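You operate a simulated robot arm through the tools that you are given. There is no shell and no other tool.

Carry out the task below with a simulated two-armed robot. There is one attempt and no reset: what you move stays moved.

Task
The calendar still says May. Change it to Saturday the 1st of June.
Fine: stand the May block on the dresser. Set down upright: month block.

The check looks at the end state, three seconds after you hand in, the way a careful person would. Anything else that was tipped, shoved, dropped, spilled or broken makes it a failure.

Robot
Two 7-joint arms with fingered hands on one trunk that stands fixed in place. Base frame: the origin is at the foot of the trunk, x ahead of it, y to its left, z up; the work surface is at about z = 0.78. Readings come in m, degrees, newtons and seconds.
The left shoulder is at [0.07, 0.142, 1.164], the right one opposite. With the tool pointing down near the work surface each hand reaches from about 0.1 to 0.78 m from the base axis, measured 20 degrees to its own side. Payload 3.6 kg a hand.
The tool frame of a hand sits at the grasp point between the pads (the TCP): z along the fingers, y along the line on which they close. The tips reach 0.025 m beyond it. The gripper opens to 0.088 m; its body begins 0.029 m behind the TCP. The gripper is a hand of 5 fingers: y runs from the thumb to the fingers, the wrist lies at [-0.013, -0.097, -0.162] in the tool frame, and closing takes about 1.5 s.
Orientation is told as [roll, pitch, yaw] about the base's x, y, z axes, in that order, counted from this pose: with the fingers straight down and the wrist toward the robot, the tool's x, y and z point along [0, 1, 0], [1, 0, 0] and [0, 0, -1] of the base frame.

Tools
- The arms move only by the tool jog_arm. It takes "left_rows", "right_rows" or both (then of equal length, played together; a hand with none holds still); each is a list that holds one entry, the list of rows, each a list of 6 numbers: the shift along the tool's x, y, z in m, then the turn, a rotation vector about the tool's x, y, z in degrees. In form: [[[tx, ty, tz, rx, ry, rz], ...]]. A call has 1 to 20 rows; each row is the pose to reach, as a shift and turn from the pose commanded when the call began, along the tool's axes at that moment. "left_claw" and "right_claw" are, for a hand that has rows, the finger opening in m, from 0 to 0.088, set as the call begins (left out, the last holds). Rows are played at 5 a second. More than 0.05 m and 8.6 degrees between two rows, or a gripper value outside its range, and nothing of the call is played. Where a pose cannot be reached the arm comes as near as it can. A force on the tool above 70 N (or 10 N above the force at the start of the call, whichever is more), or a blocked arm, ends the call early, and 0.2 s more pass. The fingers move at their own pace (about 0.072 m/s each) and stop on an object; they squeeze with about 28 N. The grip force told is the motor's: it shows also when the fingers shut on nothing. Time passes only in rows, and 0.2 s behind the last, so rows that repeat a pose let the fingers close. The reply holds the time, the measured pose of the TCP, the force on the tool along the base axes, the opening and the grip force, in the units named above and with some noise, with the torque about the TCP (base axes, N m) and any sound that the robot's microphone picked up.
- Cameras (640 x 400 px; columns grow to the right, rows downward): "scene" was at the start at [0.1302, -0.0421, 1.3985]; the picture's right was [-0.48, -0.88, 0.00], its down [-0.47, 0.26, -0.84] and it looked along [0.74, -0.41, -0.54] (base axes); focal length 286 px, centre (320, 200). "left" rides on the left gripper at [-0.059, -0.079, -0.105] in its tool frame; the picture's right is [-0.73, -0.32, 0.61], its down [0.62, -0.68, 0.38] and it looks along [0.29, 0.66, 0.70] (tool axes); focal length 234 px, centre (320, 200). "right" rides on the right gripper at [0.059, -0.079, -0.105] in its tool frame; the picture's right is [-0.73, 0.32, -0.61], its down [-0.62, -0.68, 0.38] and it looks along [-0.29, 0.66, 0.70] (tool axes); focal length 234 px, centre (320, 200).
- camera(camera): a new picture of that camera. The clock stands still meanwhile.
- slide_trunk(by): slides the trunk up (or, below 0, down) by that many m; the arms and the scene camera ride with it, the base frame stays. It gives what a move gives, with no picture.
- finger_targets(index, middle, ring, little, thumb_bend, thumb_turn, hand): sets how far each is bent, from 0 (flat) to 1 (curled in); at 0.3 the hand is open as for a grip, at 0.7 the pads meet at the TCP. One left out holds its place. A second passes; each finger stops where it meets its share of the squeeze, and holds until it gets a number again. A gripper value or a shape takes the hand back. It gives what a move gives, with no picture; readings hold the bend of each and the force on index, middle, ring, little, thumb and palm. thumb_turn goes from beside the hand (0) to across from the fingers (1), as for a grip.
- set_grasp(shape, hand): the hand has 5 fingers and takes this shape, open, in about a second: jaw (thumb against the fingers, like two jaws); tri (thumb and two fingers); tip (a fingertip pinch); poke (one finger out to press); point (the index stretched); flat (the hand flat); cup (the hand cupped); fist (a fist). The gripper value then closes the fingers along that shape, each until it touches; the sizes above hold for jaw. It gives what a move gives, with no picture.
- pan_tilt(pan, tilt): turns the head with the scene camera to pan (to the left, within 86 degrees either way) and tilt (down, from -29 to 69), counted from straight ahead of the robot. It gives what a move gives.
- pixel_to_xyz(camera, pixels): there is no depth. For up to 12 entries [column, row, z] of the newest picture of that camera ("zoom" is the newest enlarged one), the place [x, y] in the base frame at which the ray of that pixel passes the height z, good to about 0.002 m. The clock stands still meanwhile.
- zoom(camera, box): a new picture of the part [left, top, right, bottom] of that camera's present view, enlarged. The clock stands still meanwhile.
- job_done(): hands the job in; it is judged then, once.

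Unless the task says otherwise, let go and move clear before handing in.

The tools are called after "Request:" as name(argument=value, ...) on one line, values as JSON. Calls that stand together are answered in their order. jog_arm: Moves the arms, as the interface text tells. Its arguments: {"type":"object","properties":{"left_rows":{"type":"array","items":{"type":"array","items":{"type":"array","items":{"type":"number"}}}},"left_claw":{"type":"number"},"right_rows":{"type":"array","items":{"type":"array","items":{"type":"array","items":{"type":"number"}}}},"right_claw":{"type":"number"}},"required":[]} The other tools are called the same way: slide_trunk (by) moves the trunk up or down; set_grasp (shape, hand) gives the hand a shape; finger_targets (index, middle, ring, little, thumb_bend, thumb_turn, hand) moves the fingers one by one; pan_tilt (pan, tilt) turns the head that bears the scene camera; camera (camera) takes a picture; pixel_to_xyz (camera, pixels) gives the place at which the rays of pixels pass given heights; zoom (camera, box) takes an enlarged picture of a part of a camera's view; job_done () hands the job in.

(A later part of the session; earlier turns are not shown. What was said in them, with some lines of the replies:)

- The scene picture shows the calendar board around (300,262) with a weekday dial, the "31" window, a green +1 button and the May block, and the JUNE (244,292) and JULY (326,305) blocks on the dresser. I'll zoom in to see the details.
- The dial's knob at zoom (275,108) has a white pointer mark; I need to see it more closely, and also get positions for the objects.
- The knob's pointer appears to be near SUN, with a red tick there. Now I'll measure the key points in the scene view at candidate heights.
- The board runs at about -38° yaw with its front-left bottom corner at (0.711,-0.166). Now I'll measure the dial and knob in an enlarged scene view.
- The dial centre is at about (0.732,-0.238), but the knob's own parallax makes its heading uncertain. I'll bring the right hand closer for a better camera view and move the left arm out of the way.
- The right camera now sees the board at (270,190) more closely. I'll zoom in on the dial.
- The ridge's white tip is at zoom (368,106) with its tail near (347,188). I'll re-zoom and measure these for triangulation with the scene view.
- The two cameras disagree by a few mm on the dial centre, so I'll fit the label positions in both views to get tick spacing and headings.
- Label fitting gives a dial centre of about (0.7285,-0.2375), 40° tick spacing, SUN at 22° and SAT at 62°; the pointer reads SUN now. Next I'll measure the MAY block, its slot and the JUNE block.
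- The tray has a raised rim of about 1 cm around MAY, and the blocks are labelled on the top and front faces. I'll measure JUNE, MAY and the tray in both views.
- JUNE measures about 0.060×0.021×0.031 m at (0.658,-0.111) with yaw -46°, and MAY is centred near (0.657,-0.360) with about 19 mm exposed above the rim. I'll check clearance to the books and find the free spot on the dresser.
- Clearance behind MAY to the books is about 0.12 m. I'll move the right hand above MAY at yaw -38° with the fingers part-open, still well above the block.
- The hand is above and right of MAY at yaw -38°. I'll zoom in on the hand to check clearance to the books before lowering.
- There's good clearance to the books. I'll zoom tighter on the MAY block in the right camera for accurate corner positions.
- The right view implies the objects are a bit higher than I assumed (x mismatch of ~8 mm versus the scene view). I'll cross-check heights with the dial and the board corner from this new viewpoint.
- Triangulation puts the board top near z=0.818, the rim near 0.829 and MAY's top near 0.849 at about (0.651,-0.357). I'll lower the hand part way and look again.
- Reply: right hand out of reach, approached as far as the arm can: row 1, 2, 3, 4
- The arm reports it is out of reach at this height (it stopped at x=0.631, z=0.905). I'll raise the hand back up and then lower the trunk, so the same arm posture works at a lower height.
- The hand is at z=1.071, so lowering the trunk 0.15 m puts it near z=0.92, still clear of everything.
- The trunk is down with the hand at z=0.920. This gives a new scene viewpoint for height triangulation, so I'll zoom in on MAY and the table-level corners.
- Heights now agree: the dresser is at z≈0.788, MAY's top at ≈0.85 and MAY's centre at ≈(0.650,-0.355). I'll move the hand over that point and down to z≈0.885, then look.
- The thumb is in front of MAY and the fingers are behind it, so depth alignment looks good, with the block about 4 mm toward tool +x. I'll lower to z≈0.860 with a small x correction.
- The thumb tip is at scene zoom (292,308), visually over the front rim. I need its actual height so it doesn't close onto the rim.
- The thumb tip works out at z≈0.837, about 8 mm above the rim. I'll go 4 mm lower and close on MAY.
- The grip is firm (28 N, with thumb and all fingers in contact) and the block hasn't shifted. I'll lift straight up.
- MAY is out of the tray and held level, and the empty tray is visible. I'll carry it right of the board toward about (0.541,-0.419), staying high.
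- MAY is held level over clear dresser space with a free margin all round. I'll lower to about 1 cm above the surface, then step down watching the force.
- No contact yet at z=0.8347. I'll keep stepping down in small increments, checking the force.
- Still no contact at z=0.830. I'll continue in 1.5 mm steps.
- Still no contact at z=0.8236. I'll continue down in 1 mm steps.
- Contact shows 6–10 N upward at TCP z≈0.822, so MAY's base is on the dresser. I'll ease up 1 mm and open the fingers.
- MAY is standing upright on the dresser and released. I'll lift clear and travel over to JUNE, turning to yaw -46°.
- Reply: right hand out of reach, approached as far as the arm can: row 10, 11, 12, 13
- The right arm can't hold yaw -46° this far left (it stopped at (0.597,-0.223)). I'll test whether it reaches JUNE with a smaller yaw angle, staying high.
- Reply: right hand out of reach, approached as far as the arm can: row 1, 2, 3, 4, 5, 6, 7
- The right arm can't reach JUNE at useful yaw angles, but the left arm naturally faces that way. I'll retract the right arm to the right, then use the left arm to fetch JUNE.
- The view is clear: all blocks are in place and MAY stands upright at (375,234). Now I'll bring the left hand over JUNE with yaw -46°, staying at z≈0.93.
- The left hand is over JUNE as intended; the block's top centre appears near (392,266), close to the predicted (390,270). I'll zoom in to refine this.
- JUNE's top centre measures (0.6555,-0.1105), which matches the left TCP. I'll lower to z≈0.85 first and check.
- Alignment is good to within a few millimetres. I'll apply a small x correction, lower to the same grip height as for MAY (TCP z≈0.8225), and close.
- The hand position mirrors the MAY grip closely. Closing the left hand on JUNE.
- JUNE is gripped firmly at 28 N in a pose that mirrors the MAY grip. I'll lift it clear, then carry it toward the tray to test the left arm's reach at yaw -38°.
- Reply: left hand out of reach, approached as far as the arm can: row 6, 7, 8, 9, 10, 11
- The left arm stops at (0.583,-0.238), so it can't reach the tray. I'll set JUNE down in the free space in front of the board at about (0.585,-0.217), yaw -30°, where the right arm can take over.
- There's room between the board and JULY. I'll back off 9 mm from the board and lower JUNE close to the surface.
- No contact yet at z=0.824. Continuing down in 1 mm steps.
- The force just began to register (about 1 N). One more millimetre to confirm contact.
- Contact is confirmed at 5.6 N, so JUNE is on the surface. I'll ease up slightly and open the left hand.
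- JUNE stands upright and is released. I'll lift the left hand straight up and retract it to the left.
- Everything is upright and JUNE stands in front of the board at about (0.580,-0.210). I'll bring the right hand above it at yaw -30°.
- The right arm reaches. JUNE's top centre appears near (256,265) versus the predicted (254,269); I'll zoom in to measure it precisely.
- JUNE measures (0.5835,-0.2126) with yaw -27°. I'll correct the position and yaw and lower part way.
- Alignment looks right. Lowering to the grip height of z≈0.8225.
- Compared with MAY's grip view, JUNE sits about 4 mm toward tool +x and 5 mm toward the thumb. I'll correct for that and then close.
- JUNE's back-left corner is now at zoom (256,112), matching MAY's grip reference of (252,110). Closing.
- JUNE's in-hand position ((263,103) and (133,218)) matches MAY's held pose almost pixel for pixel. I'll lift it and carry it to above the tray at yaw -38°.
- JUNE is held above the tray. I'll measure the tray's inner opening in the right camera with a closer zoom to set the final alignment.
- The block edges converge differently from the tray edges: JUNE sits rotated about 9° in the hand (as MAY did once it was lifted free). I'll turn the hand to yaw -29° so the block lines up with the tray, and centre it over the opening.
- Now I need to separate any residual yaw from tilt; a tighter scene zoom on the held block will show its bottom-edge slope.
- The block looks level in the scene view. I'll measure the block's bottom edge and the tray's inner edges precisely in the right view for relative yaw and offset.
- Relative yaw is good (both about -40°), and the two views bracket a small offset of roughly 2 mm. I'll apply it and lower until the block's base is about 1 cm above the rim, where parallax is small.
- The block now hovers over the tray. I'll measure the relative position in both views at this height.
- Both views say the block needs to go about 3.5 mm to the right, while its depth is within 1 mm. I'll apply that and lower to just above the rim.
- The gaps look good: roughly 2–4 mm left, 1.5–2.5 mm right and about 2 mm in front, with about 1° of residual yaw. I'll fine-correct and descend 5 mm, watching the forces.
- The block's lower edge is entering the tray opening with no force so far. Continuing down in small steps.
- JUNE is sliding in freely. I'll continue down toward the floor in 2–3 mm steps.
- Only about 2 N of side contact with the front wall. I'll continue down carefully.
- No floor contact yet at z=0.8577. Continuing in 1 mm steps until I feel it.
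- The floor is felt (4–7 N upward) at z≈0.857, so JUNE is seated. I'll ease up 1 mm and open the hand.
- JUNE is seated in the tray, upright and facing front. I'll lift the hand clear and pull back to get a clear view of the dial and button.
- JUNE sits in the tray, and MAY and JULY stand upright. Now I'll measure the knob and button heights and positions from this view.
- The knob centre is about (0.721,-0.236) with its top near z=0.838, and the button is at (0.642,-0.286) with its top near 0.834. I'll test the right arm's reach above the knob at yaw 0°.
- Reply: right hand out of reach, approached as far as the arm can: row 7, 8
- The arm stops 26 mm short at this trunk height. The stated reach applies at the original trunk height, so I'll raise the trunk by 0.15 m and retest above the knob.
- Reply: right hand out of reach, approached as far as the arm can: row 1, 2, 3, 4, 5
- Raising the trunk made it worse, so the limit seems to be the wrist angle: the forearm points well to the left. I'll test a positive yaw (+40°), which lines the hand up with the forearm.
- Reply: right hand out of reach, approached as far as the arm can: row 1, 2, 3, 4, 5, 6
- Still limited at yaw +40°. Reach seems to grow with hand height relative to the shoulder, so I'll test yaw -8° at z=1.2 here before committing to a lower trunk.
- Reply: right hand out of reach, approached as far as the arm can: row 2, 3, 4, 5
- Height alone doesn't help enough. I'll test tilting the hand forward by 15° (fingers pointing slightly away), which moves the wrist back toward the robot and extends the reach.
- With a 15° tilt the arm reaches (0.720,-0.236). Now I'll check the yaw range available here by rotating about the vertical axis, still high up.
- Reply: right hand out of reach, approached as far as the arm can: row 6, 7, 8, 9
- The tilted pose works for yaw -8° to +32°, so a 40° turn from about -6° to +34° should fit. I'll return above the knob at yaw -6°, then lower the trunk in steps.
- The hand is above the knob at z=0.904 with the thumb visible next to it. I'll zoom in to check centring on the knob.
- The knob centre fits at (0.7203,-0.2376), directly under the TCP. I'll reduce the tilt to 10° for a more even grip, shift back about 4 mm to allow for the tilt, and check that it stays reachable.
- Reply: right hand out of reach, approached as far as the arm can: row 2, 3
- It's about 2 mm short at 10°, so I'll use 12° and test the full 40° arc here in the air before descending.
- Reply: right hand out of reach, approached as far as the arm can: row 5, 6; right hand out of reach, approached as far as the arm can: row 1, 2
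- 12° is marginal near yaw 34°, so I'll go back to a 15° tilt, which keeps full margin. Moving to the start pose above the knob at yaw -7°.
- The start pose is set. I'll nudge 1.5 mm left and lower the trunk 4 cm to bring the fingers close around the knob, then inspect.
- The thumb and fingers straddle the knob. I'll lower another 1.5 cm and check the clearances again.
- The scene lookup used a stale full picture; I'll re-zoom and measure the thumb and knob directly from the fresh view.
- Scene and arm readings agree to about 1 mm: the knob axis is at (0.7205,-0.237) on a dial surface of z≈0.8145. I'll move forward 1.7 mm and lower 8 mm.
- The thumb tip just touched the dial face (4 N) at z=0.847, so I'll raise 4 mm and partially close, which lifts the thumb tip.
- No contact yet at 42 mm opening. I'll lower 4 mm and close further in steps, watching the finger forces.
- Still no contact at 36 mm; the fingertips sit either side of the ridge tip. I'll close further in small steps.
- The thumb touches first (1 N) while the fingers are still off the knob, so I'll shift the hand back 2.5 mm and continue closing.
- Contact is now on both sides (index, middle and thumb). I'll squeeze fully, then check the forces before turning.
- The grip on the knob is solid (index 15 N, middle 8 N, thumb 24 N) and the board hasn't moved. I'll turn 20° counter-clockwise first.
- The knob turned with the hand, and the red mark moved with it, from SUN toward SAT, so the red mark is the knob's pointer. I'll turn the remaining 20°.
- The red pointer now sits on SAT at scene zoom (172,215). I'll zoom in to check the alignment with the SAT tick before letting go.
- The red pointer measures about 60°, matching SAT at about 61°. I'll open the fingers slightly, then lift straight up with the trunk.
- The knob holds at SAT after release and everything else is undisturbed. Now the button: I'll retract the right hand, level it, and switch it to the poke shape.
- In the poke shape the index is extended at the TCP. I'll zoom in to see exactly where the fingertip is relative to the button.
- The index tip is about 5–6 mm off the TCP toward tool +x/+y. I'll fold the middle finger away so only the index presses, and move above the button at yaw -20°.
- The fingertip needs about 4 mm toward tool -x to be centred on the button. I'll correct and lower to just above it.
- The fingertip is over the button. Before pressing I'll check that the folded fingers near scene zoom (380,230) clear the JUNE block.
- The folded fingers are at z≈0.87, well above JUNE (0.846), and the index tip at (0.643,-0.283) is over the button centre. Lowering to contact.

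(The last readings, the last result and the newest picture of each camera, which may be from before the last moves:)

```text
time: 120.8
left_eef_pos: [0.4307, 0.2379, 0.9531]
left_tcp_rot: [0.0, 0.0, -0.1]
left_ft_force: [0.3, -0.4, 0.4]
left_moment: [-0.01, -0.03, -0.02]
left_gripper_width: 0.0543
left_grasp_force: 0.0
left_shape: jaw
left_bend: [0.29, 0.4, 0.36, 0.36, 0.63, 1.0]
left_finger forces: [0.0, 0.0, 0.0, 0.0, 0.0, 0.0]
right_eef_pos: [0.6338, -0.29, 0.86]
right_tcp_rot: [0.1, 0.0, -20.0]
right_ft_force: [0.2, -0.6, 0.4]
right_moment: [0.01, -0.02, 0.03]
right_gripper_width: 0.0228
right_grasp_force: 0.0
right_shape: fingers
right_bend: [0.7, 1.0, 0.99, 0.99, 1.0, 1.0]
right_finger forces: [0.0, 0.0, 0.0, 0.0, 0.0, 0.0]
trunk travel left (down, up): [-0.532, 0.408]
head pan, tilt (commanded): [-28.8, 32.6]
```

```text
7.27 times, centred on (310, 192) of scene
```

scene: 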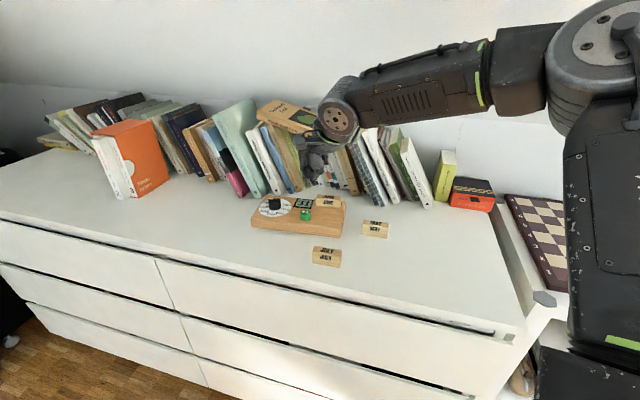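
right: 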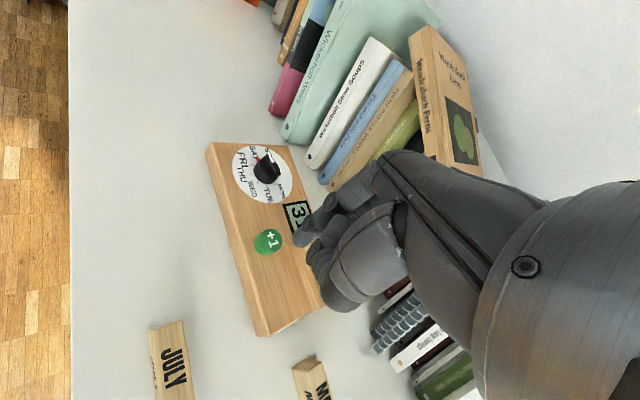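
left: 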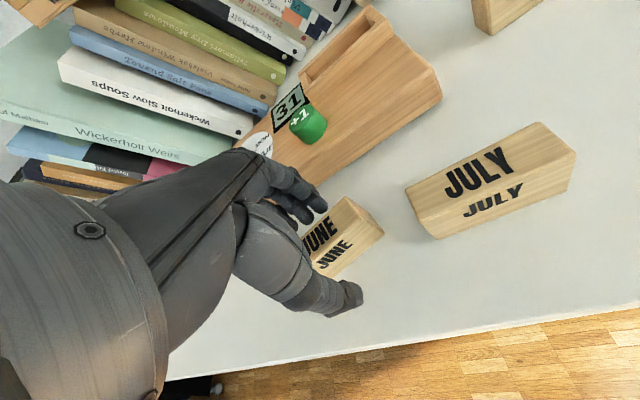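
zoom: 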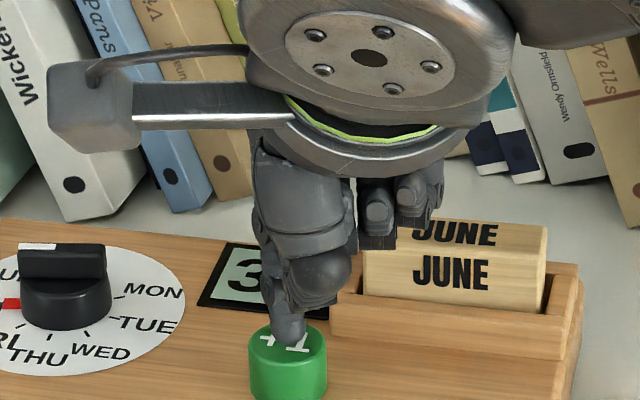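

No contact force yet. Continuing in 1 mm steps.

Request:
jog_arm(right_rows=[[[0, 0, 0.001, 0, 0, 0], [0, 0, 0.001, 0, 0, 0]]])

Request:
jog_arm(right_rows=[[[0, 0, 0.001, 0, 0, 0], [0, 0, 0.001, 0, 0, 0]]])

Request:
jog_arm(right_rows=[[[0, 0, 0.001, 0, 0, 0], [0, 0, 0.001, 0, 0, 0]]])

```text
time: 121.4
left_eef_pos: [0.4312, 0.2396, 0.953]
left_tcp_rot: [0.0, 0.0, -0.1]
left_ft_force: [0.0, -0.5, -0.3]
left_moment: [0.03, -0.04, 0.0]
left_gripper_width: 0.0547
left_grasp_force: 0.1
left_shape: jaw
left_bend: [0.29, 0.4, 0.36, 0.36, 0.63, 1.0]
left_finger forces: [0.1, 0.0, 0.0, 0.0, 0.0, 0.0]
right_eef_pos: [0.6351, -0.2912, 0.8595]
right_tcp_rot: [0.1, -0.1, -19.9]
right_ft_force: [-0.4, 0.0, -0.3]
right_moment: [0.02, 0.03, 0.01]
right_gripper_width: 0.0225
right_grasp_force: 0.0
right_shape: fingers
right_bend: [0.7, 1.0, 0.99, 0.99, 1.0, 1.0]
right_finger forces: [0.1, 0.1, 0.1, 0.0, 0.0, 0.0]
trunk travel left (down, up): [-0.532, 0.408]
head pan, tilt (commanded): [-28.8, 32.6]
```

```text
time: 122.0
left_eef_pos: [0.4325, 0.238, 0.9527]
left_tcp_rot: [0.0, 0.0, -0.1]
left_ft_force: [0.0, -0.1, 0.5]
left_moment: [-0.01, -0.01, 0.02]
left_gripper_width: 0.0547
left_grasp_force: 0.0
left_shape: jaw
left_bend: [0.29, 0.4, 0.36, 0.36, 0.63, 1.0]
left_finger forces: [0.0, 0.1, 0.0, 0.0, 0.0, 0.0]
right_eef_pos: [0.6332, -0.2912, 0.8578]
right_tcp_rot: [0.0, 0.1, -20.0]
right_ft_force: [-0.2, 0.7, 0.0]
right_moment: [0.0, -0.02, 0.0]
right_gripper_width: 0.0227
right_grasp_force: 0.1
right_shape: fingers
right_bend: [0.7, 1.0, 0.99, 0.99, 1.0, 1.0]
right_finger forces: [0.0, 0.0, 0.1, 0.0, 0.0, 0.1]
trunk travel left (down, up): [-0.532, 0.408]
head pan, tilt (commanded): [-28.8, 32.6]
```

```text
time: 122.6
left_eef_pos: [0.4323, 0.2384, 0.9516]
left_tcp_rot: [0.0, 0.0, -0.1]
left_ft_force: [-0.4, -0.2, 0.4]
left_moment: [0.03, 0.01, -0.02]
left_gripper_width: 0.0546
left_grasp_force: 0.0
left_shape: jaw
left_bend: [0.29, 0.4, 0.36, 0.36, 0.63, 1.0]
left_finger forces: [0.0, 0.1, 0.0, 0.1, 0.0, 0.1]
right_eef_pos: [0.634, -0.2916, 0.8581]
right_tcp_rot: [0.0, 0.0, -19.9]
right_ft_force: [-0.3, -1.0, 0.3]
right_moment: [-0.01, 0.02, 0.0]
right_gripper_width: 0.0229
right_grasp_force: 0.1
right_shape: fingers
right_bend: [0.7, 1.0, 0.99, 0.99, 1.0, 1.0]
right_finger forces: [0.0, 0.0, 0.0, 0.1, 0.0, 0.0]
trunk travel left (down, up): [-0.532, 0.408]
head pan, tilt (commanded): [-28.8, 32.6]
```

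Request:
jog_arm(right_rows=[[[0, 0, 0.001, 0, 0, 0], [0, 0, 0.001, 0, 0, 0]]])

Request:
jog_arm(right_rows=[[[0, 0, 0.001, 0, 0, 0], [0, 0, 0.001, 0, 0, 0]]])

Request:
zoom(camera="scene", box=[290, 185, 330, 215])

Request:
zoom(camera="right", box=[230, 180, 370, 290])

```text
time: 123.2
left_eef_pos: [0.4322, 0.2384, 0.9526]
left_tcp_rot: [0.0, 0.0, -0.2]
left_ft_force: [-0.1, -0.5, -0.7]
left_moment: [0.02, 0.03, 0.03]
left_gripper_width: 0.0546
left_grasp_force: 0.0
left_shape: jaw
left_bend: [0.29, 0.4, 0.36, 0.36, 0.63, 1.0]
left_finger forces: [0.1, 0.1, 0.0, 0.0, 0.1, 0.0]
right_eef_pos: [0.6323, -0.292, 0.8555]
right_tcp_rot: [-0.1, 0.0, -20.0]
right_ft_force: [0.8, 0.0, 0.0]
right_moment: [0.02, 0.03, -0.01]
right_gripper_width: 0.0228
right_grasp_force: 0.4
right_shape: fingers
right_bend: [0.7, 1.0, 0.99, 0.99, 1.0, 1.0]
right_finger forces: [0.2, 0.0, 0.0, 0.0, 0.1, 0.0]
trunk travel left (down, up): [-0.532, 0.408]
head pan, tilt (commanded): [-28.8, 32.6]
```

```text
time: 123.8
left_eef_pos: [0.4311, 0.2382, 0.953]
left_tcp_rot: [0.0, 0.0, 0.0]
left_ft_force: [-0.1, -0.1, -0.3]
left_moment: [0.0, 0.02, 0.01]
left_gripper_width: 0.0546
left_grasp_force: 0.0
left_shape: jaw
left_bend: [0.29, 0.4, 0.36, 0.36, 0.63, 1.0]
left_finger forces: [0.0, 0.1, 0.1, 0.1, 0.0, 0.0]
right_eef_pos: [0.6329, -0.2919, 0.8557]
right_tcp_rot: [0.0, 0.0, -20.0]
right_ft_force: [-0.2, -0.2, 1.6]
right_moment: [0.02, -0.01, 0.02]
right_gripper_width: 0.0226
right_grasp_force: 0.3
right_shape: fingers
right_bend: [0.7, 1.0, 0.99, 0.99, 1.0, 1.0]
right_finger forces: [0.4, 0.0, 0.1, 0.0, 0.0, 0.0]
trunk travel left (down, up): [-0.532, 0.408]
head pan, tilt (commanded): [-28.8, 32.6]
```

```text
13.33 times, centred on (310, 200) of scene
```

zoom: 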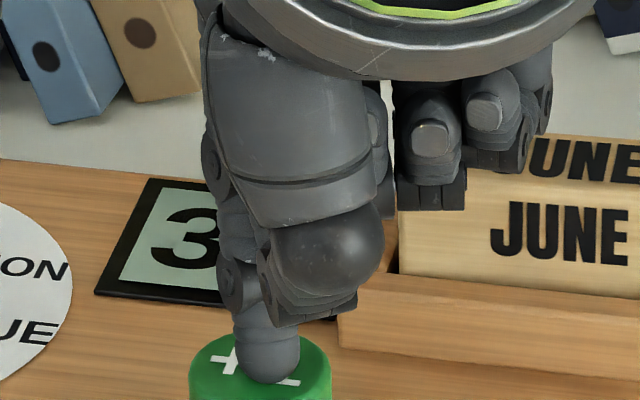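

```text
3.64 times, centred on (300, 235) of right
```

zoom: 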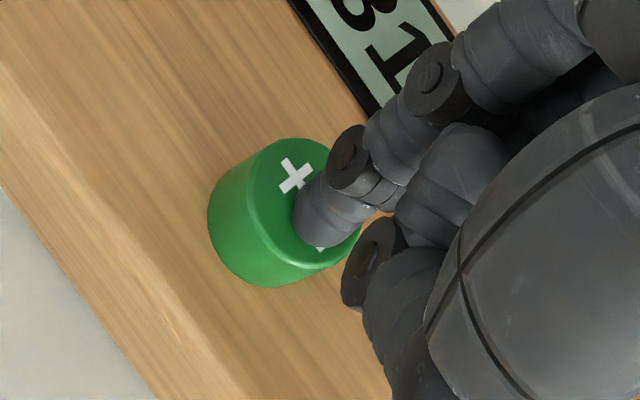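

Contact has begun (about 0.4 N on the index). I'll keep pressing in 1 mm steps, watching for a click or a display change.

Request:
jog_arm(right_rows=[[[0, 0, 0.001, 0, 0, 0], [0, 0, 0.001, 0, 0, 0]]])

Request:
jog_arm(right_rows=[[[0, 0, 0.001, 0, 0, 0], [0, 0, 0.001, 0, 0, 0]]])

Request:
zoom(camera="right", box=[230, 180, 370, 290])

```text
time: 124.4
left_eef_pos: [0.4313, 0.238, 0.9539]
left_tcp_rot: [0.0, 0.0, -0.1]
left_ft_force: [-0.4, 0.1, 0.6]
left_moment: [0.02, 0.0, 0.0]
left_gripper_width: 0.0549
left_grasp_force: 0.2
left_shape: jaw
left_bend: [0.29, 0.4, 0.36, 0.36, 0.63, 1.0]
left_finger forces: [0.0, 0.0, 0.0, 0.0, 0.0, 0.0]
right_eef_pos: [0.6332, -0.2903, 0.8539]
right_tcp_rot: [0.0, 0.0, -20.1]
right_ft_force: [0.2, 0.5, 0.5]
right_moment: [0.01, -0.02, 0.0]
right_gripper_width: 0.0229
right_grasp_force: 0.2
right_shape: fingers
right_bend: [0.7, 1.0, 0.99, 0.99, 1.0, 1.0]
right_finger forces: [0.6, 0.0, 0.0, 0.0, 0.0, 0.0]
trunk travel left (down, up): [-0.532, 0.408]
head pan, tilt (commanded): [-28.8, 32.6]
```

```text
time: 125.0
left_eef_pos: [0.4309, 0.2384, 0.953]
left_tcp_rot: [0.0, 0.0, -0.1]
left_ft_force: [-0.3, -0.5, 0.4]
left_moment: [-0.02, 0.03, 0.0]
left_gripper_width: 0.0548
left_grasp_force: 0.1
left_shape: jaw
left_bend: [0.29, 0.4, 0.36, 0.36, 0.63, 1.0]
left_finger forces: [0.0, 0.0, 0.1, 0.0, 0.0, 0.0]
right_eef_pos: [0.6342, -0.2901, 0.8542]
right_tcp_rot: [0.0, -0.1, -20.0]
right_ft_force: [-0.6, 0.1, 1.0]
right_moment: [0.0, -0.02, 0.0]
right_gripper_width: 0.0227
right_grasp_force: 0.3
right_shape: fingers
right_bend: [0.7, 1.0, 0.99, 0.99, 1.0, 1.0]
right_finger forces: [0.7, 0.0, 0.0, 0.0, 0.1, 0.0]
trunk travel left (down, up): [-0.532, 0.408]
head pan, tilt (commanded): [-28.8, 32.6]
```

```text
3.64 times, centred on (300, 235) of right
```

zoom: 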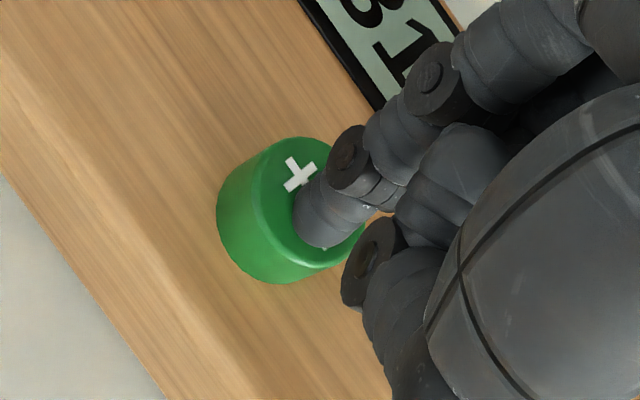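

The button is moving on a light spring (0.7 N) and the display still reads 31. Continuing.

Request:
jog_arm(right_rows=[[[0, 0, 0.001, 0, 0, 0], [0, 0, 0.001, 0, 0, 0]]])

Request:
zoom(camera="right", box=[250, 150, 370, 270])

Request:
jog_arm(right_rows=[[[0, 0, 0.001, 0, 0, 0], [0, 0, 0.001, 0, 0, 0]]])

Request:
zoom(camera="right", box=[250, 150, 370, 270])

```text
time: 125.6
left_eef_pos: [0.4318, 0.2383, 0.9529]
left_tcp_rot: [0.1, 0.0, 0.0]
left_ft_force: [0.1, 0.5, 0.7]
left_moment: [-0.01, 0.0, 0.01]
left_gripper_width: 0.0549
left_grasp_force: 0.0
left_shape: jaw
left_bend: [0.29, 0.4, 0.36, 0.36, 0.63, 1.0]
left_finger forces: [0.0, 0.0, 0.0, 0.0, 0.0, 0.1]
right_eef_pos: [0.6326, -0.2902, 0.8518]
right_tcp_rot: [0.0, -0.1, -20.0]
right_ft_force: [0.1, -0.2, 0.7]
right_moment: [-0.01, -0.04, 0.07]
right_gripper_width: 0.0226
right_grasp_force: 0.4
right_shape: fingers
right_bend: [0.7, 1.0, 0.99, 0.99, 1.0, 1.0]
right_finger forces: [1.1, 0.0, 0.0, 0.0, 0.1, 0.0]
trunk travel left (down, up): [-0.532, 0.408]
head pan, tilt (commanded): [-28.8, 32.6]
```

```text
3.33 times, centred on (310, 210) of right
```

zoom: 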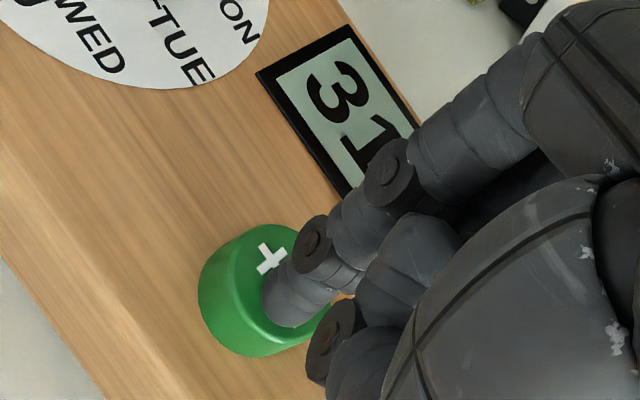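

```text
time: 126.2
left_eef_pos: [0.432, 0.2374, 0.9533]
left_tcp_rot: [0.0, 0.0, -0.1]
left_ft_force: [0.4, 0.4, 0.1]
left_moment: [0.0, 0.01, 0.02]
left_gripper_width: 0.0547
left_grasp_force: 0.0
left_shape: jaw
left_bend: [0.29, 0.4, 0.36, 0.36, 0.63, 1.0]
left_finger forces: [0.1, 0.0, 0.0, 0.0, 0.0, 0.1]
right_eef_pos: [0.6328, -0.2908, 0.8511]
right_tcp_rot: [0.1, -0.1, -20.0]
right_ft_force: [0.2, 0.4, 2.4]
right_moment: [0.01, 0.0, -0.01]
right_gripper_width: 0.0224
right_grasp_force: 0.5
right_shape: fingers
right_bend: [0.7, 1.0, 0.99, 0.99, 1.0, 1.0]
right_finger forces: [1.3, 0.0, 0.0, 0.0, 0.1, 0.0]
trunk travel left (down, up): [-0.532, 0.408]
head pan, tilt (commanded): [-28.8, 32.6]
heard: click
```

```text
3.33 times, centred on (310, 210) of right
```

zoom: 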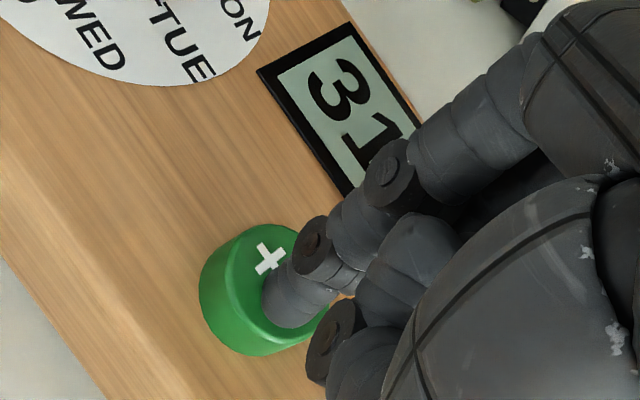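

A click was heard. I'll lift straight up to release the button and then read the display.

Request:
jog_arm(right_rows=[[[0, 0, -0.006, 0, 0, 0], [0, 0, -0.015, 0, 0, 0], [0, 0, -0.035, 0, 0, 0], [0, 0, -0.06, 0, 0, 0], [0, 0, -0.06, 0, 0, 0]]])

Request:
camera(camera="right")

Request:
zoom(camera="scene", box=[245, 175, 345, 240])

```text
time: 127.4
left_eef_pos: [0.4325, 0.2381, 0.9518]
left_tcp_rot: [0.0, 0.0, -0.2]
left_ft_force: [0.7, 0.4, 0.0]
left_moment: [0.02, 0.03, 0.0]
left_gripper_width: 0.0547
left_grasp_force: 0.0
left_shape: jaw
left_bend: [0.29, 0.4, 0.36, 0.36, 0.63, 1.0]
left_finger forces: [0.0, 0.1, 0.0, 0.1, 0.1, 0.0]
right_eef_pos: [0.6338, -0.2916, 0.9097]
right_tcp_rot: [0.0, 0.0, -20.0]
right_ft_force: [-0.5, 0.3, 1.0]
right_moment: [0.02, -0.01, -0.02]
right_gripper_width: 0.0225
right_grasp_force: 0.1
right_shape: fingers
right_bend: [0.7, 1.0, 0.99, 0.99, 1.0, 1.0]
right_finger forces: [0.0, 0.1, 0.0, 0.0, 0.0, 0.1]
trunk travel left (down, up): [-0.532, 0.408]
head pan, tilt (commanded): [-28.8, 32.6]
```

```text
taken
```

right: 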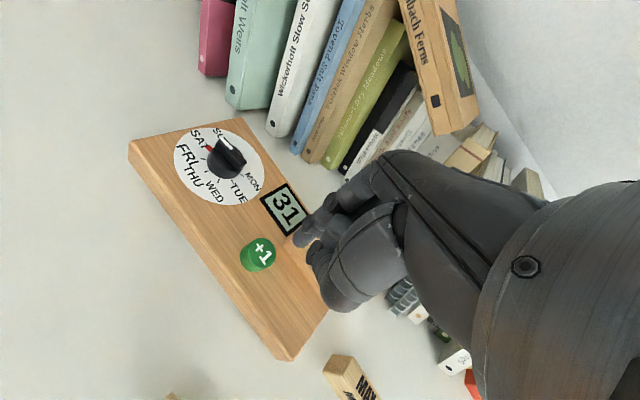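

```text
6.15 times, centred on (295, 208) of scene
```

zoom: 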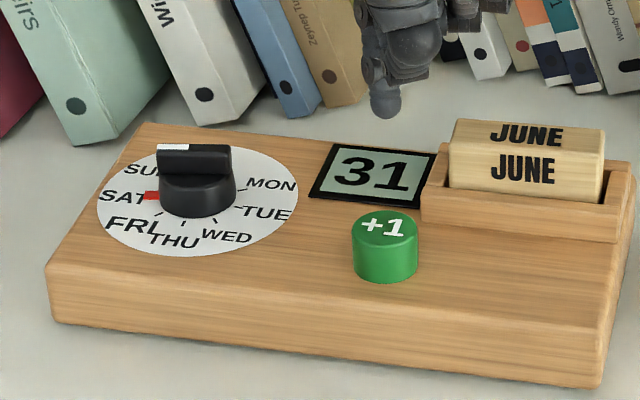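

The display still appears to read 31 after the click. I'll let a moment pass and zoom in on it.

Request:
jog_arm(right_rows=[[[0, 0, 0, 0, 0, 0], [0, 0, 0, 0, 0, 0], [0, 0, 0, 0, 0, 0], [0, 0, 0, 0, 0, 0], [0, 0, 0, 0, 0, 0]]])

Request:
zoom(camera="scene", box=[290, 190, 330, 220])

Request:
zoom(camera="right", box=[230, 170, 320, 280])

```text
time: 128.6
left_eef_pos: [0.4324, 0.2382, 0.9525]
left_tcp_rot: [0.0, 0.0, -0.1]
left_ft_force: [1.2, -0.1, -0.5]
left_moment: [-0.03, -0.02, 0.02]
left_gripper_width: 0.0547
left_grasp_force: 0.1
left_shape: jaw
left_bend: [0.29, 0.4, 0.36, 0.36, 0.63, 1.0]
left_finger forces: [0.0, 0.0, 0.0, 0.0, 0.1, 0.0]
right_eef_pos: [0.6331, -0.2919, 0.9086]
right_tcp_rot: [0.0, 0.0, -20.0]
right_ft_force: [-0.4, -0.6, -0.5]
right_moment: [0.02, -0.03, 0.05]
right_gripper_width: 0.0226
right_grasp_force: 0.0
right_shape: fingers
right_bend: [0.7, 1.0, 0.99, 0.99, 1.0, 1.0]
right_finger forces: [0.0, 0.0, 0.0, 0.0, 0.0, 0.0]
trunk travel left (down, up): [-0.532, 0.408]
head pan, tilt (commanded): [-28.8, 32.6]
```

```text
13.33 times, centred on (310, 205) of scene
```

zoom: 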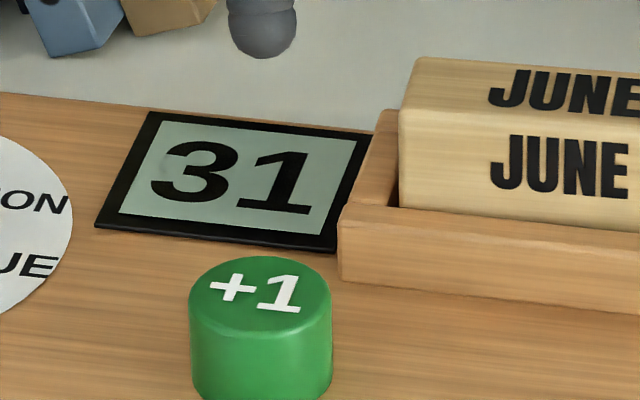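

```text
3.64 times, centred on (275, 225) of right
```

zoom: 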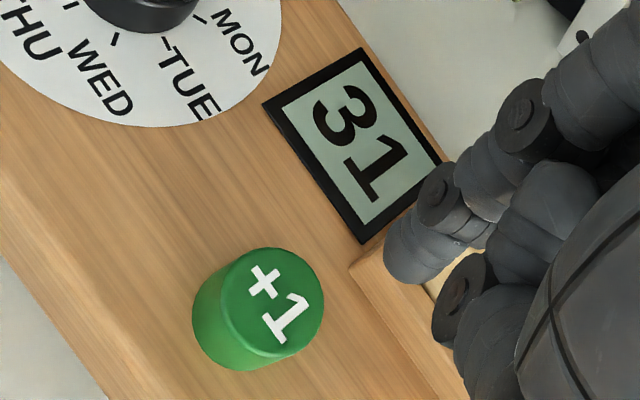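

The display still shows 31, so that press was probably too shallow or too brief. I'll press again, deeper and held longer, watching the display.

Request:
jog_arm(right_rows=[[[0, 0, 0.02, 0, 0, 0], [0, 0, 0.04, 0, 0, 0], [0, 0, 0.05, 0, 0, 0], [0, 0, 0.055, 0, 0, 0], [0, 0, 0.0575, 0, 0, 0]]])

Request:
jog_arm(right_rows=[[[0, 0, 0.0015, 0, 0, 0], [0, 0, 0.003, 0, 0, 0], [0, 0, 0.003, 0, 0, 0]]])

Request:
zoom(camera="right", box=[250, 150, 370, 270])

```text
time: 129.8
left_eef_pos: [0.4319, 0.2378, 0.9516]
left_tcp_rot: [0.1, -0.1, -0.2]
left_ft_force: [0.5, -0.5, 0.6]
left_moment: [0.0, -0.02, -0.03]
left_gripper_width: 0.0549
left_grasp_force: 0.0
left_shape: jaw
left_bend: [0.29, 0.4, 0.36, 0.36, 0.63, 1.0]
left_finger forces: [0.1, 0.0, 0.1, 0.0, 0.0, 0.1]
right_eef_pos: [0.6327, -0.2918, 0.8535]
right_tcp_rot: [0.0, -0.1, -20.0]
right_ft_force: [-0.4, -0.6, 0.4]
right_moment: [0.0, -0.02, -0.02]
right_gripper_width: 0.0227
right_grasp_force: 0.8
right_shape: fingers
right_bend: [0.7, 1.0, 0.99, 0.99, 1.0, 1.0]
right_finger forces: [1.0, 0.0, 0.1, 0.1, 0.0, 0.0]
trunk travel left (down, up): [-0.532, 0.408]
head pan, tilt (commanded): [-28.8, 32.6]
```

```text
time: 130.6
left_eef_pos: [0.4312, 0.2375, 0.9527]
left_tcp_rot: [0.0, 0.0, -0.1]
left_ft_force: [0.0, 0.4, 0.4]
left_moment: [-0.01, -0.01, -0.02]
left_gripper_width: 0.0547
left_grasp_force: 0.0
left_shape: jaw
left_bend: [0.29, 0.4, 0.36, 0.36, 0.63, 1.0]
left_finger forces: [0.0, 0.0, 0.0, 0.1, 0.0, 0.0]
right_eef_pos: [0.6338, -0.2916, 0.8495]
right_tcp_rot: [0.1, -0.1, -20.0]
right_ft_force: [0.3, 0.3, 1.8]
right_moment: [0.0, -0.01, 0.01]
right_gripper_width: 0.0226
right_grasp_force: 1.1
right_shape: fingers
right_bend: [0.7, 1.0, 0.99, 0.99, 1.0, 1.0]
right_finger forces: [1.7, 0.1, 0.1, 0.1, 0.1, 0.1]
trunk travel left (down, up): [-0.532, 0.408]
head pan, tilt (commanded): [-28.8, 32.6]
heard: click
```

```text
3.33 times, centred on (310, 210) of right
```

zoom: 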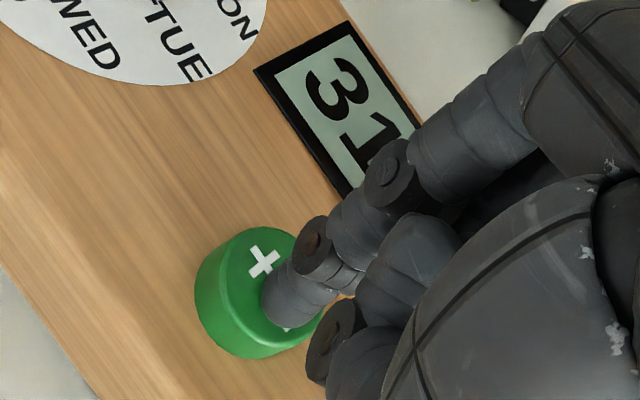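

A click was heard again. I'll hold the button down for a second and watch the display.

Request:
jog_arm(right_rows=[[[0, 0, 0, 0, 0, 0], [0, 0, 0, 0, 0, 0], [0, 0, 0, 0, 0, 0], [0, 0, 0, 0, 0, 0], [0, 0, 0, 0, 0, 0]]])

Request:
zoom(camera="right", box=[250, 150, 370, 270])

Request:
zoom(camera="scene", box=[285, 180, 335, 215])

```text
time: 131.8
left_eef_pos: [0.4312, 0.24, 0.953]
left_tcp_rot: [0.0, -0.1, -0.1]
left_ft_force: [-0.4, -0.9, -0.1]
left_moment: [0.01, 0.02, 0.01]
left_gripper_width: 0.0545
left_grasp_force: 0.1
left_shape: jaw
left_bend: [0.29, 0.4, 0.36, 0.36, 0.63, 1.0]
left_finger forces: [0.1, 0.1, 0.0, 0.0, 0.0, 0.1]
right_eef_pos: [0.6338, -0.2916, 0.8499]
right_tcp_rot: [0.0, 0.0, -20.1]
right_ft_force: [0.3, -0.7, 2.6]
right_moment: [-0.01, -0.03, 0.01]
right_gripper_width: 0.0227
right_grasp_force: 0.5
right_shape: fingers
right_bend: [0.7, 1.0, 0.99, 0.99, 1.0, 1.0]
right_finger forces: [1.7, 0.0, 0.1, 0.0, 0.1, 0.0]
trunk travel left (down, up): [-0.532, 0.408]
head pan, tilt (commanded): [-28.8, 32.6]
```

```text
3.33 times, centred on (310, 210) of right
```

zoom: 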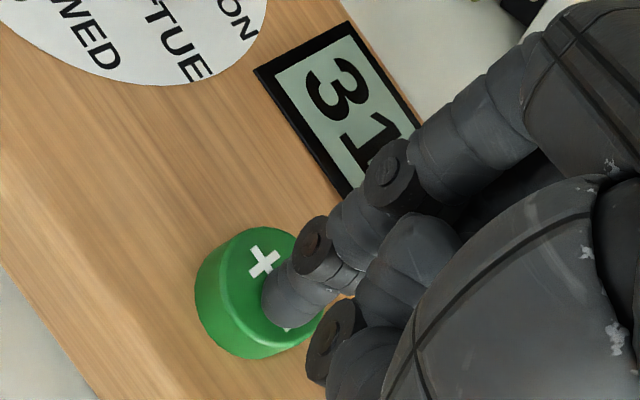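

```text
11.43 times, centred on (310, 198) of scene
```

zoom: 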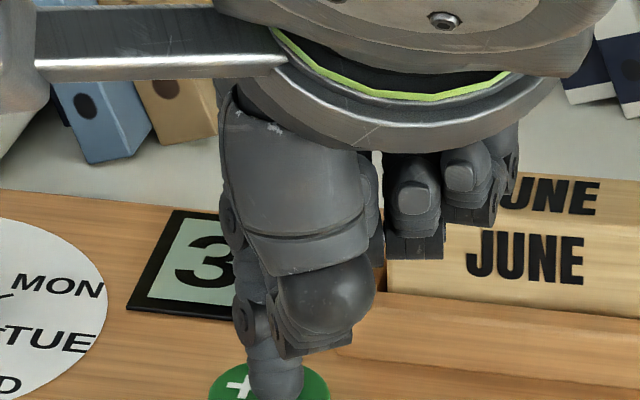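

Still 31 with the button held. I'll press deeper in 1 mm steps toward the end of travel.

Request:
jog_arm(right_rows=[[[0, 0, 0.001, 0, 0, 0], [0, 0, 0.001, 0, 0, 0]]])

Request:
jog_arm(right_rows=[[[0, 0, 0.001, 0, 0, 0], [0, 0, 0.001, 0, 0, 0]]])

Request:
zoom(camera="right", box=[250, 150, 370, 270])

```text
time: 132.4
left_eef_pos: [0.4314, 0.2382, 0.9531]
left_tcp_rot: [0.1, -0.1, 0.0]
left_ft_force: [-0.2, 0.1, -1.0]
left_moment: [0.01, -0.01, 0.01]
left_gripper_width: 0.0547
left_grasp_force: 0.1
left_shape: jaw
left_bend: [0.29, 0.4, 0.36, 0.36, 0.63, 1.0]
left_finger forces: [0.1, 0.0, 0.0, 0.0, 0.0, 0.0]
right_eef_pos: [0.6328, -0.2911, 0.8489]
right_tcp_rot: [0.0, 0.0, -20.0]
right_ft_force: [0.3, -0.8, 2.2]
right_moment: [-0.01, -0.01, -0.01]
right_gripper_width: 0.0224
right_grasp_force: 0.6
right_shape: fingers
right_bend: [0.7, 1.0, 0.99, 0.99, 1.0, 1.0]
right_finger forces: [2.0, 0.1, 0.2, 0.0, 0.0, 0.0]
trunk travel left (down, up): [-0.532, 0.408]
head pan, tilt (commanded): [-28.8, 32.6]
```

```text
time: 133.0
left_eef_pos: [0.4315, 0.2386, 0.9527]
left_tcp_rot: [0.0, 0.0, -0.1]
left_ft_force: [-0.5, 0.6, 0.5]
left_moment: [0.0, 0.0, -0.01]
left_gripper_width: 0.055
left_grasp_force: 0.1
left_shape: jaw
left_bend: [0.29, 0.4, 0.36, 0.36, 0.63, 1.0]
left_finger forces: [0.0, 0.0, 0.1, 0.0, 0.1, 0.1]
right_eef_pos: [0.6332, -0.2907, 0.8484]
right_tcp_rot: [0.1, 0.0, -20.0]
right_ft_force: [0.5, -1.1, 2.5]
right_moment: [-0.01, -0.05, 0.0]
right_gripper_width: 0.0226
right_grasp_force: 0.6
right_shape: fingers
right_bend: [0.7, 1.0, 0.99, 0.99, 1.0, 1.0]
right_finger forces: [2.2, 0.0, 0.1, 0.0, 0.0, 0.0]
trunk travel left (down, up): [-0.532, 0.408]
head pan, tilt (commanded): [-28.8, 32.6]
```

```text
3.33 times, centred on (310, 210) of right
```

zoom: 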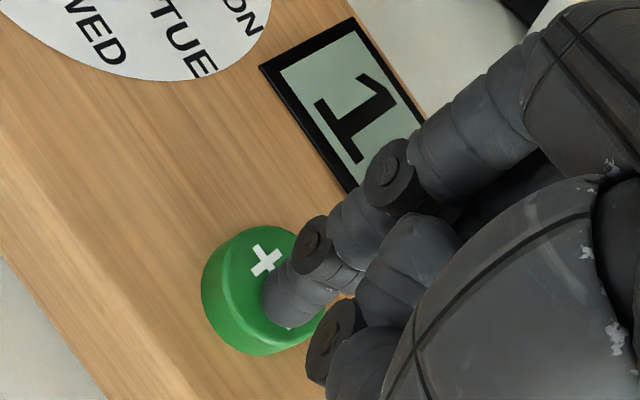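

The display now reads 1. I'll lift straight up to release the button.

Request:
jog_arm(right_rows=[[[0, 0, -0.008, 0, 0, 0], [0, 0, -0.02, 0, 0, 0], [0, 0, -0.045, 0, 0, 0], [0, 0, -0.08, 0, 0, 0], [0, 0, -0.1, 0, 0, 0]]])

Request:
zoom(camera="scene", box=[245, 175, 345, 240])

Request:
zoom(camera="right", box=[150, 110, 330, 290])

```text
time: 134.2
left_eef_pos: [0.4316, 0.238, 0.9538]
left_tcp_rot: [0.0, 0.1, -0.1]
left_ft_force: [0.8, -0.5, 0.0]
left_moment: [0.0, -0.03, 0.01]
left_gripper_width: 0.0547
left_grasp_force: 0.0
left_shape: jaw
left_bend: [0.29, 0.4, 0.36, 0.36, 0.63, 1.0]
left_finger forces: [0.1, 0.1, 0.0, 0.0, 0.0, 0.0]
right_eef_pos: [0.6329, -0.2901, 0.9503]
right_tcp_rot: [0.1, 0.0, -20.0]
right_ft_force: [0.0, 0.4, -0.6]
right_moment: [-0.02, -0.02, -0.03]
right_gripper_width: 0.0224
right_grasp_force: 0.0
right_shape: fingers
right_bend: [0.7, 1.0, 0.99, 0.99, 1.0, 1.0]
right_finger forces: [0.1, 0.1, 0.0, 0.0, 0.1, 0.0]
trunk travel left (down, up): [-0.532, 0.408]
head pan, tilt (commanded): [-28.8, 32.6]
```

```text
6.15 times, centred on (295, 208) of scene
```

zoom: 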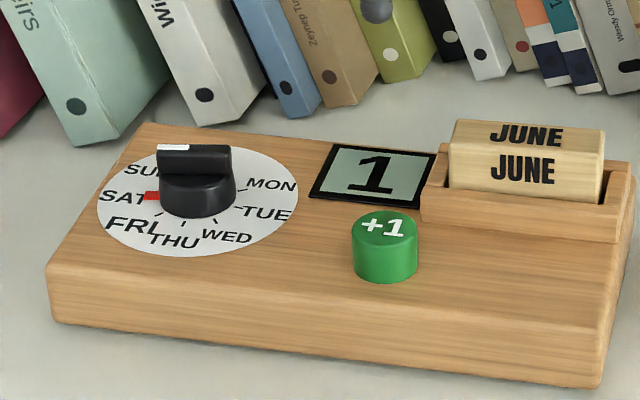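

```text
2.22 times, centred on (240, 200) of right
```

zoom: 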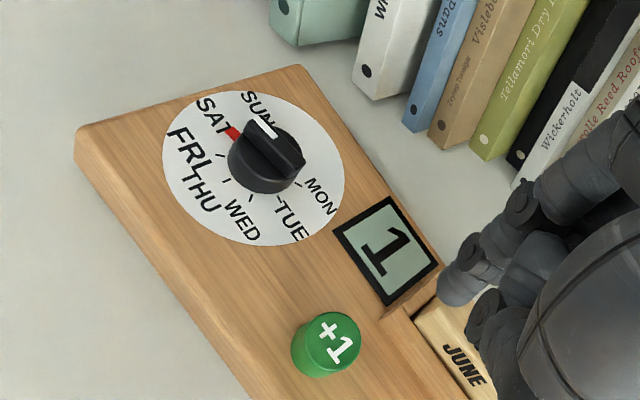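

The calendar shows JUNE, 1 and SAT. I'll move the right hand well clear first, then verify the pointer and all the blocks closely.

Request:
jog_arm(right_rows=[[[-0.01, -0.03, -0.01, 0, 0, 0], [-0.03, -0.06, -0.02, 0, 0, 0], [-0.06, -0.09, -0.03, 0, 0, -4], [-0.1, -0.11, -0.03, 0, 0, -8], [-0.14, -0.13, -0.03, 0, 0, -12], [-0.18, -0.15, -0.03, 0, 0, -16], [-0.21, -0.17, -0.03, 0, 0, -20], [-0.21, -0.17, -0.03, 0, 0, -20]]])

Request:
camera(camera="scene")

Request:
zoom(camera="scene", box=[255, 188, 305, 222])

Request:
zoom(camera="scene", box=[240, 180, 400, 280])

```text
time: 136.0
left_eef_pos: [0.4341, 0.2372, 0.9517]
left_tcp_rot: [0.0, 0.1, -0.1]
left_ft_force: [1.0, 0.1, -0.4]
left_moment: [0.0, 0.0, 0.01]
left_gripper_width: 0.0544
left_grasp_force: 0.1
left_shape: jaw
left_bend: [0.29, 0.4, 0.36, 0.36, 0.63, 1.0]
left_finger forces: [0.0, 0.1, 0.0, 0.0, 0.0, 0.1]
right_eef_pos: [0.3987, -0.4323, 0.9766]
right_tcp_rot: [0.1, 0.0, 0.1]
right_ft_force: [0.4, -0.2, -0.3]
right_moment: [0.0, -0.02, 0.01]
right_gripper_width: 0.0225
right_grasp_force: 0.0
right_shape: fingers
right_bend: [0.7, 1.0, 0.99, 0.99, 1.0, 1.0]
right_finger forces: [0.0, 0.1, 0.0, 0.0, 0.0, 0.0]
trunk travel left (down, up): [-0.532, 0.408]
head pan, tilt (commanded): [-28.8, 32.6]
```

```text
taken
```

scene: 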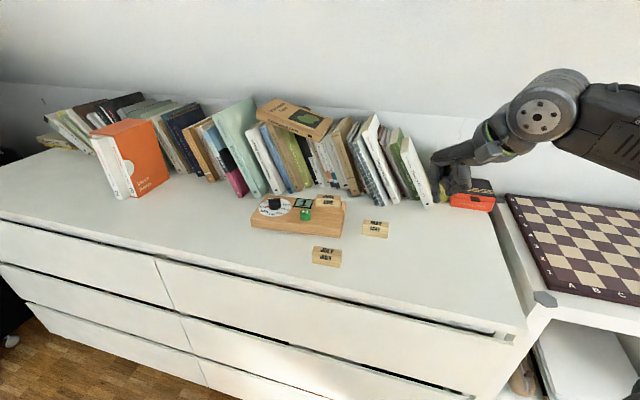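

```text
11.76 times, centred on (280, 205) of scene
```

zoom: 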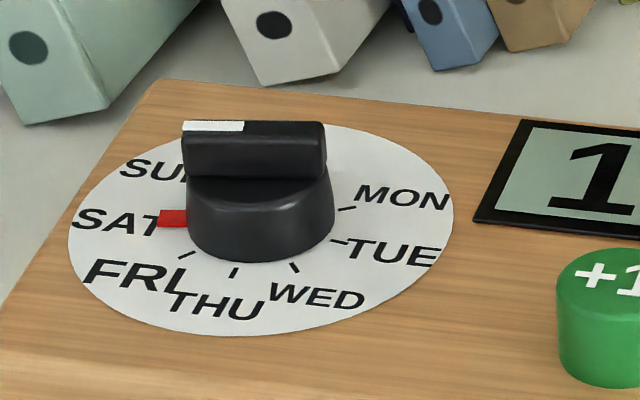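

```text
4.00 times, centred on (320, 230) of scene
```

zoom: 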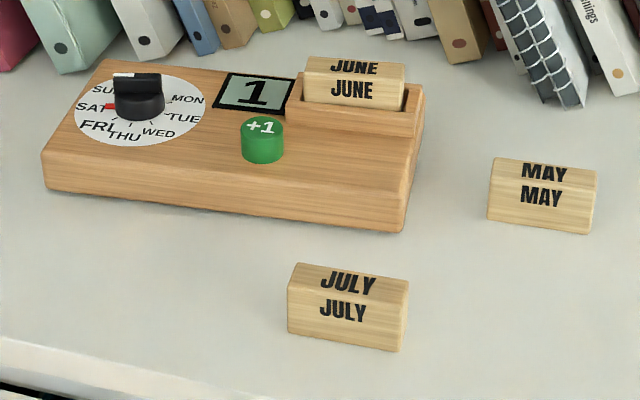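

The pointer, display and blocks look right. I'll do one numeric check of the pointer angle against the ticks.

Request:
zoom(camera="scene", box=[255, 188, 305, 222])

Request:
pixel_to_xyz(camera="zoom", pixels=[[183, 132, 0.838], [325, 134, 0.838], [183, 122, 0.838], [325, 123, 0.838], [183, 254, 0.8145], [234, 272, 0.8145], [294, 268, 0.8145], [337, 241, 0.8145], [346, 209, 0.8145], [160, 218, 0.816], [187, 217, 0.816]])

```text
11.76 times, centred on (280, 205) of scene
```

zoom: 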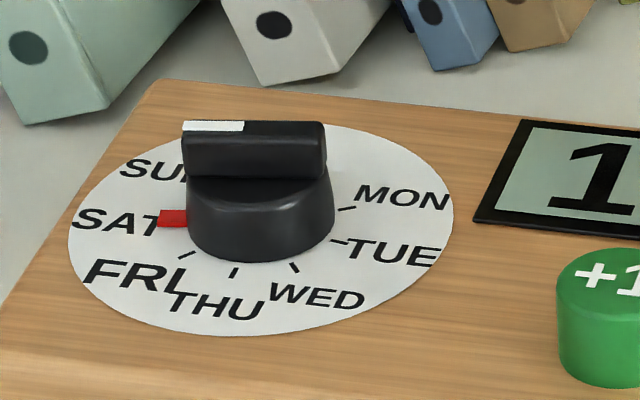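

```text
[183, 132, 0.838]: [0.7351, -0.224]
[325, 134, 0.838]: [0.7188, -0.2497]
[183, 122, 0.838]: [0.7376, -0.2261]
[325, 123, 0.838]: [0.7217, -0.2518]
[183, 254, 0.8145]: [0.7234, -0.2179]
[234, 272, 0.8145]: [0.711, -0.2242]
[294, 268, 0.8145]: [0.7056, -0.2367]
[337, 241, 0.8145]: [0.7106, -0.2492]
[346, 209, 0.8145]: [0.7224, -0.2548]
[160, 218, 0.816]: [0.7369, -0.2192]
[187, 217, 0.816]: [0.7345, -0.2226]
```

The pointer measures about 58° against the SAT tick at about 59°, the display reads 1, and JUNE is seated in the tray. MAY and JULY stand upright and both hands are clear, so I'm handing in.

Request:
job_done()

```text
The job is handed in.
```

The calendar now reads Saturday, 1 June, and I've handed the job in; no result of the check came back.

- **Month:** the June block is seated in the tray, upright and facing front. The May block stands upright on the dresser to the right of the calendar.
- **Date:** the display went from 31 to 1. Two light presses clicked without registering, and the second only counted once I pushed deeper.
- **Weekday:** the knob is turned from Sunday to Saturday. In the last picture the pointer was about 1° off the Saturday tick.

The right arm couldn't reach June where it stood. The left arm carried it to a spot in front of the calendar, and the right arm put it in the tray from there.

I saw no sign that the board, the July block or the books had moved. Both hands were clear at the end.
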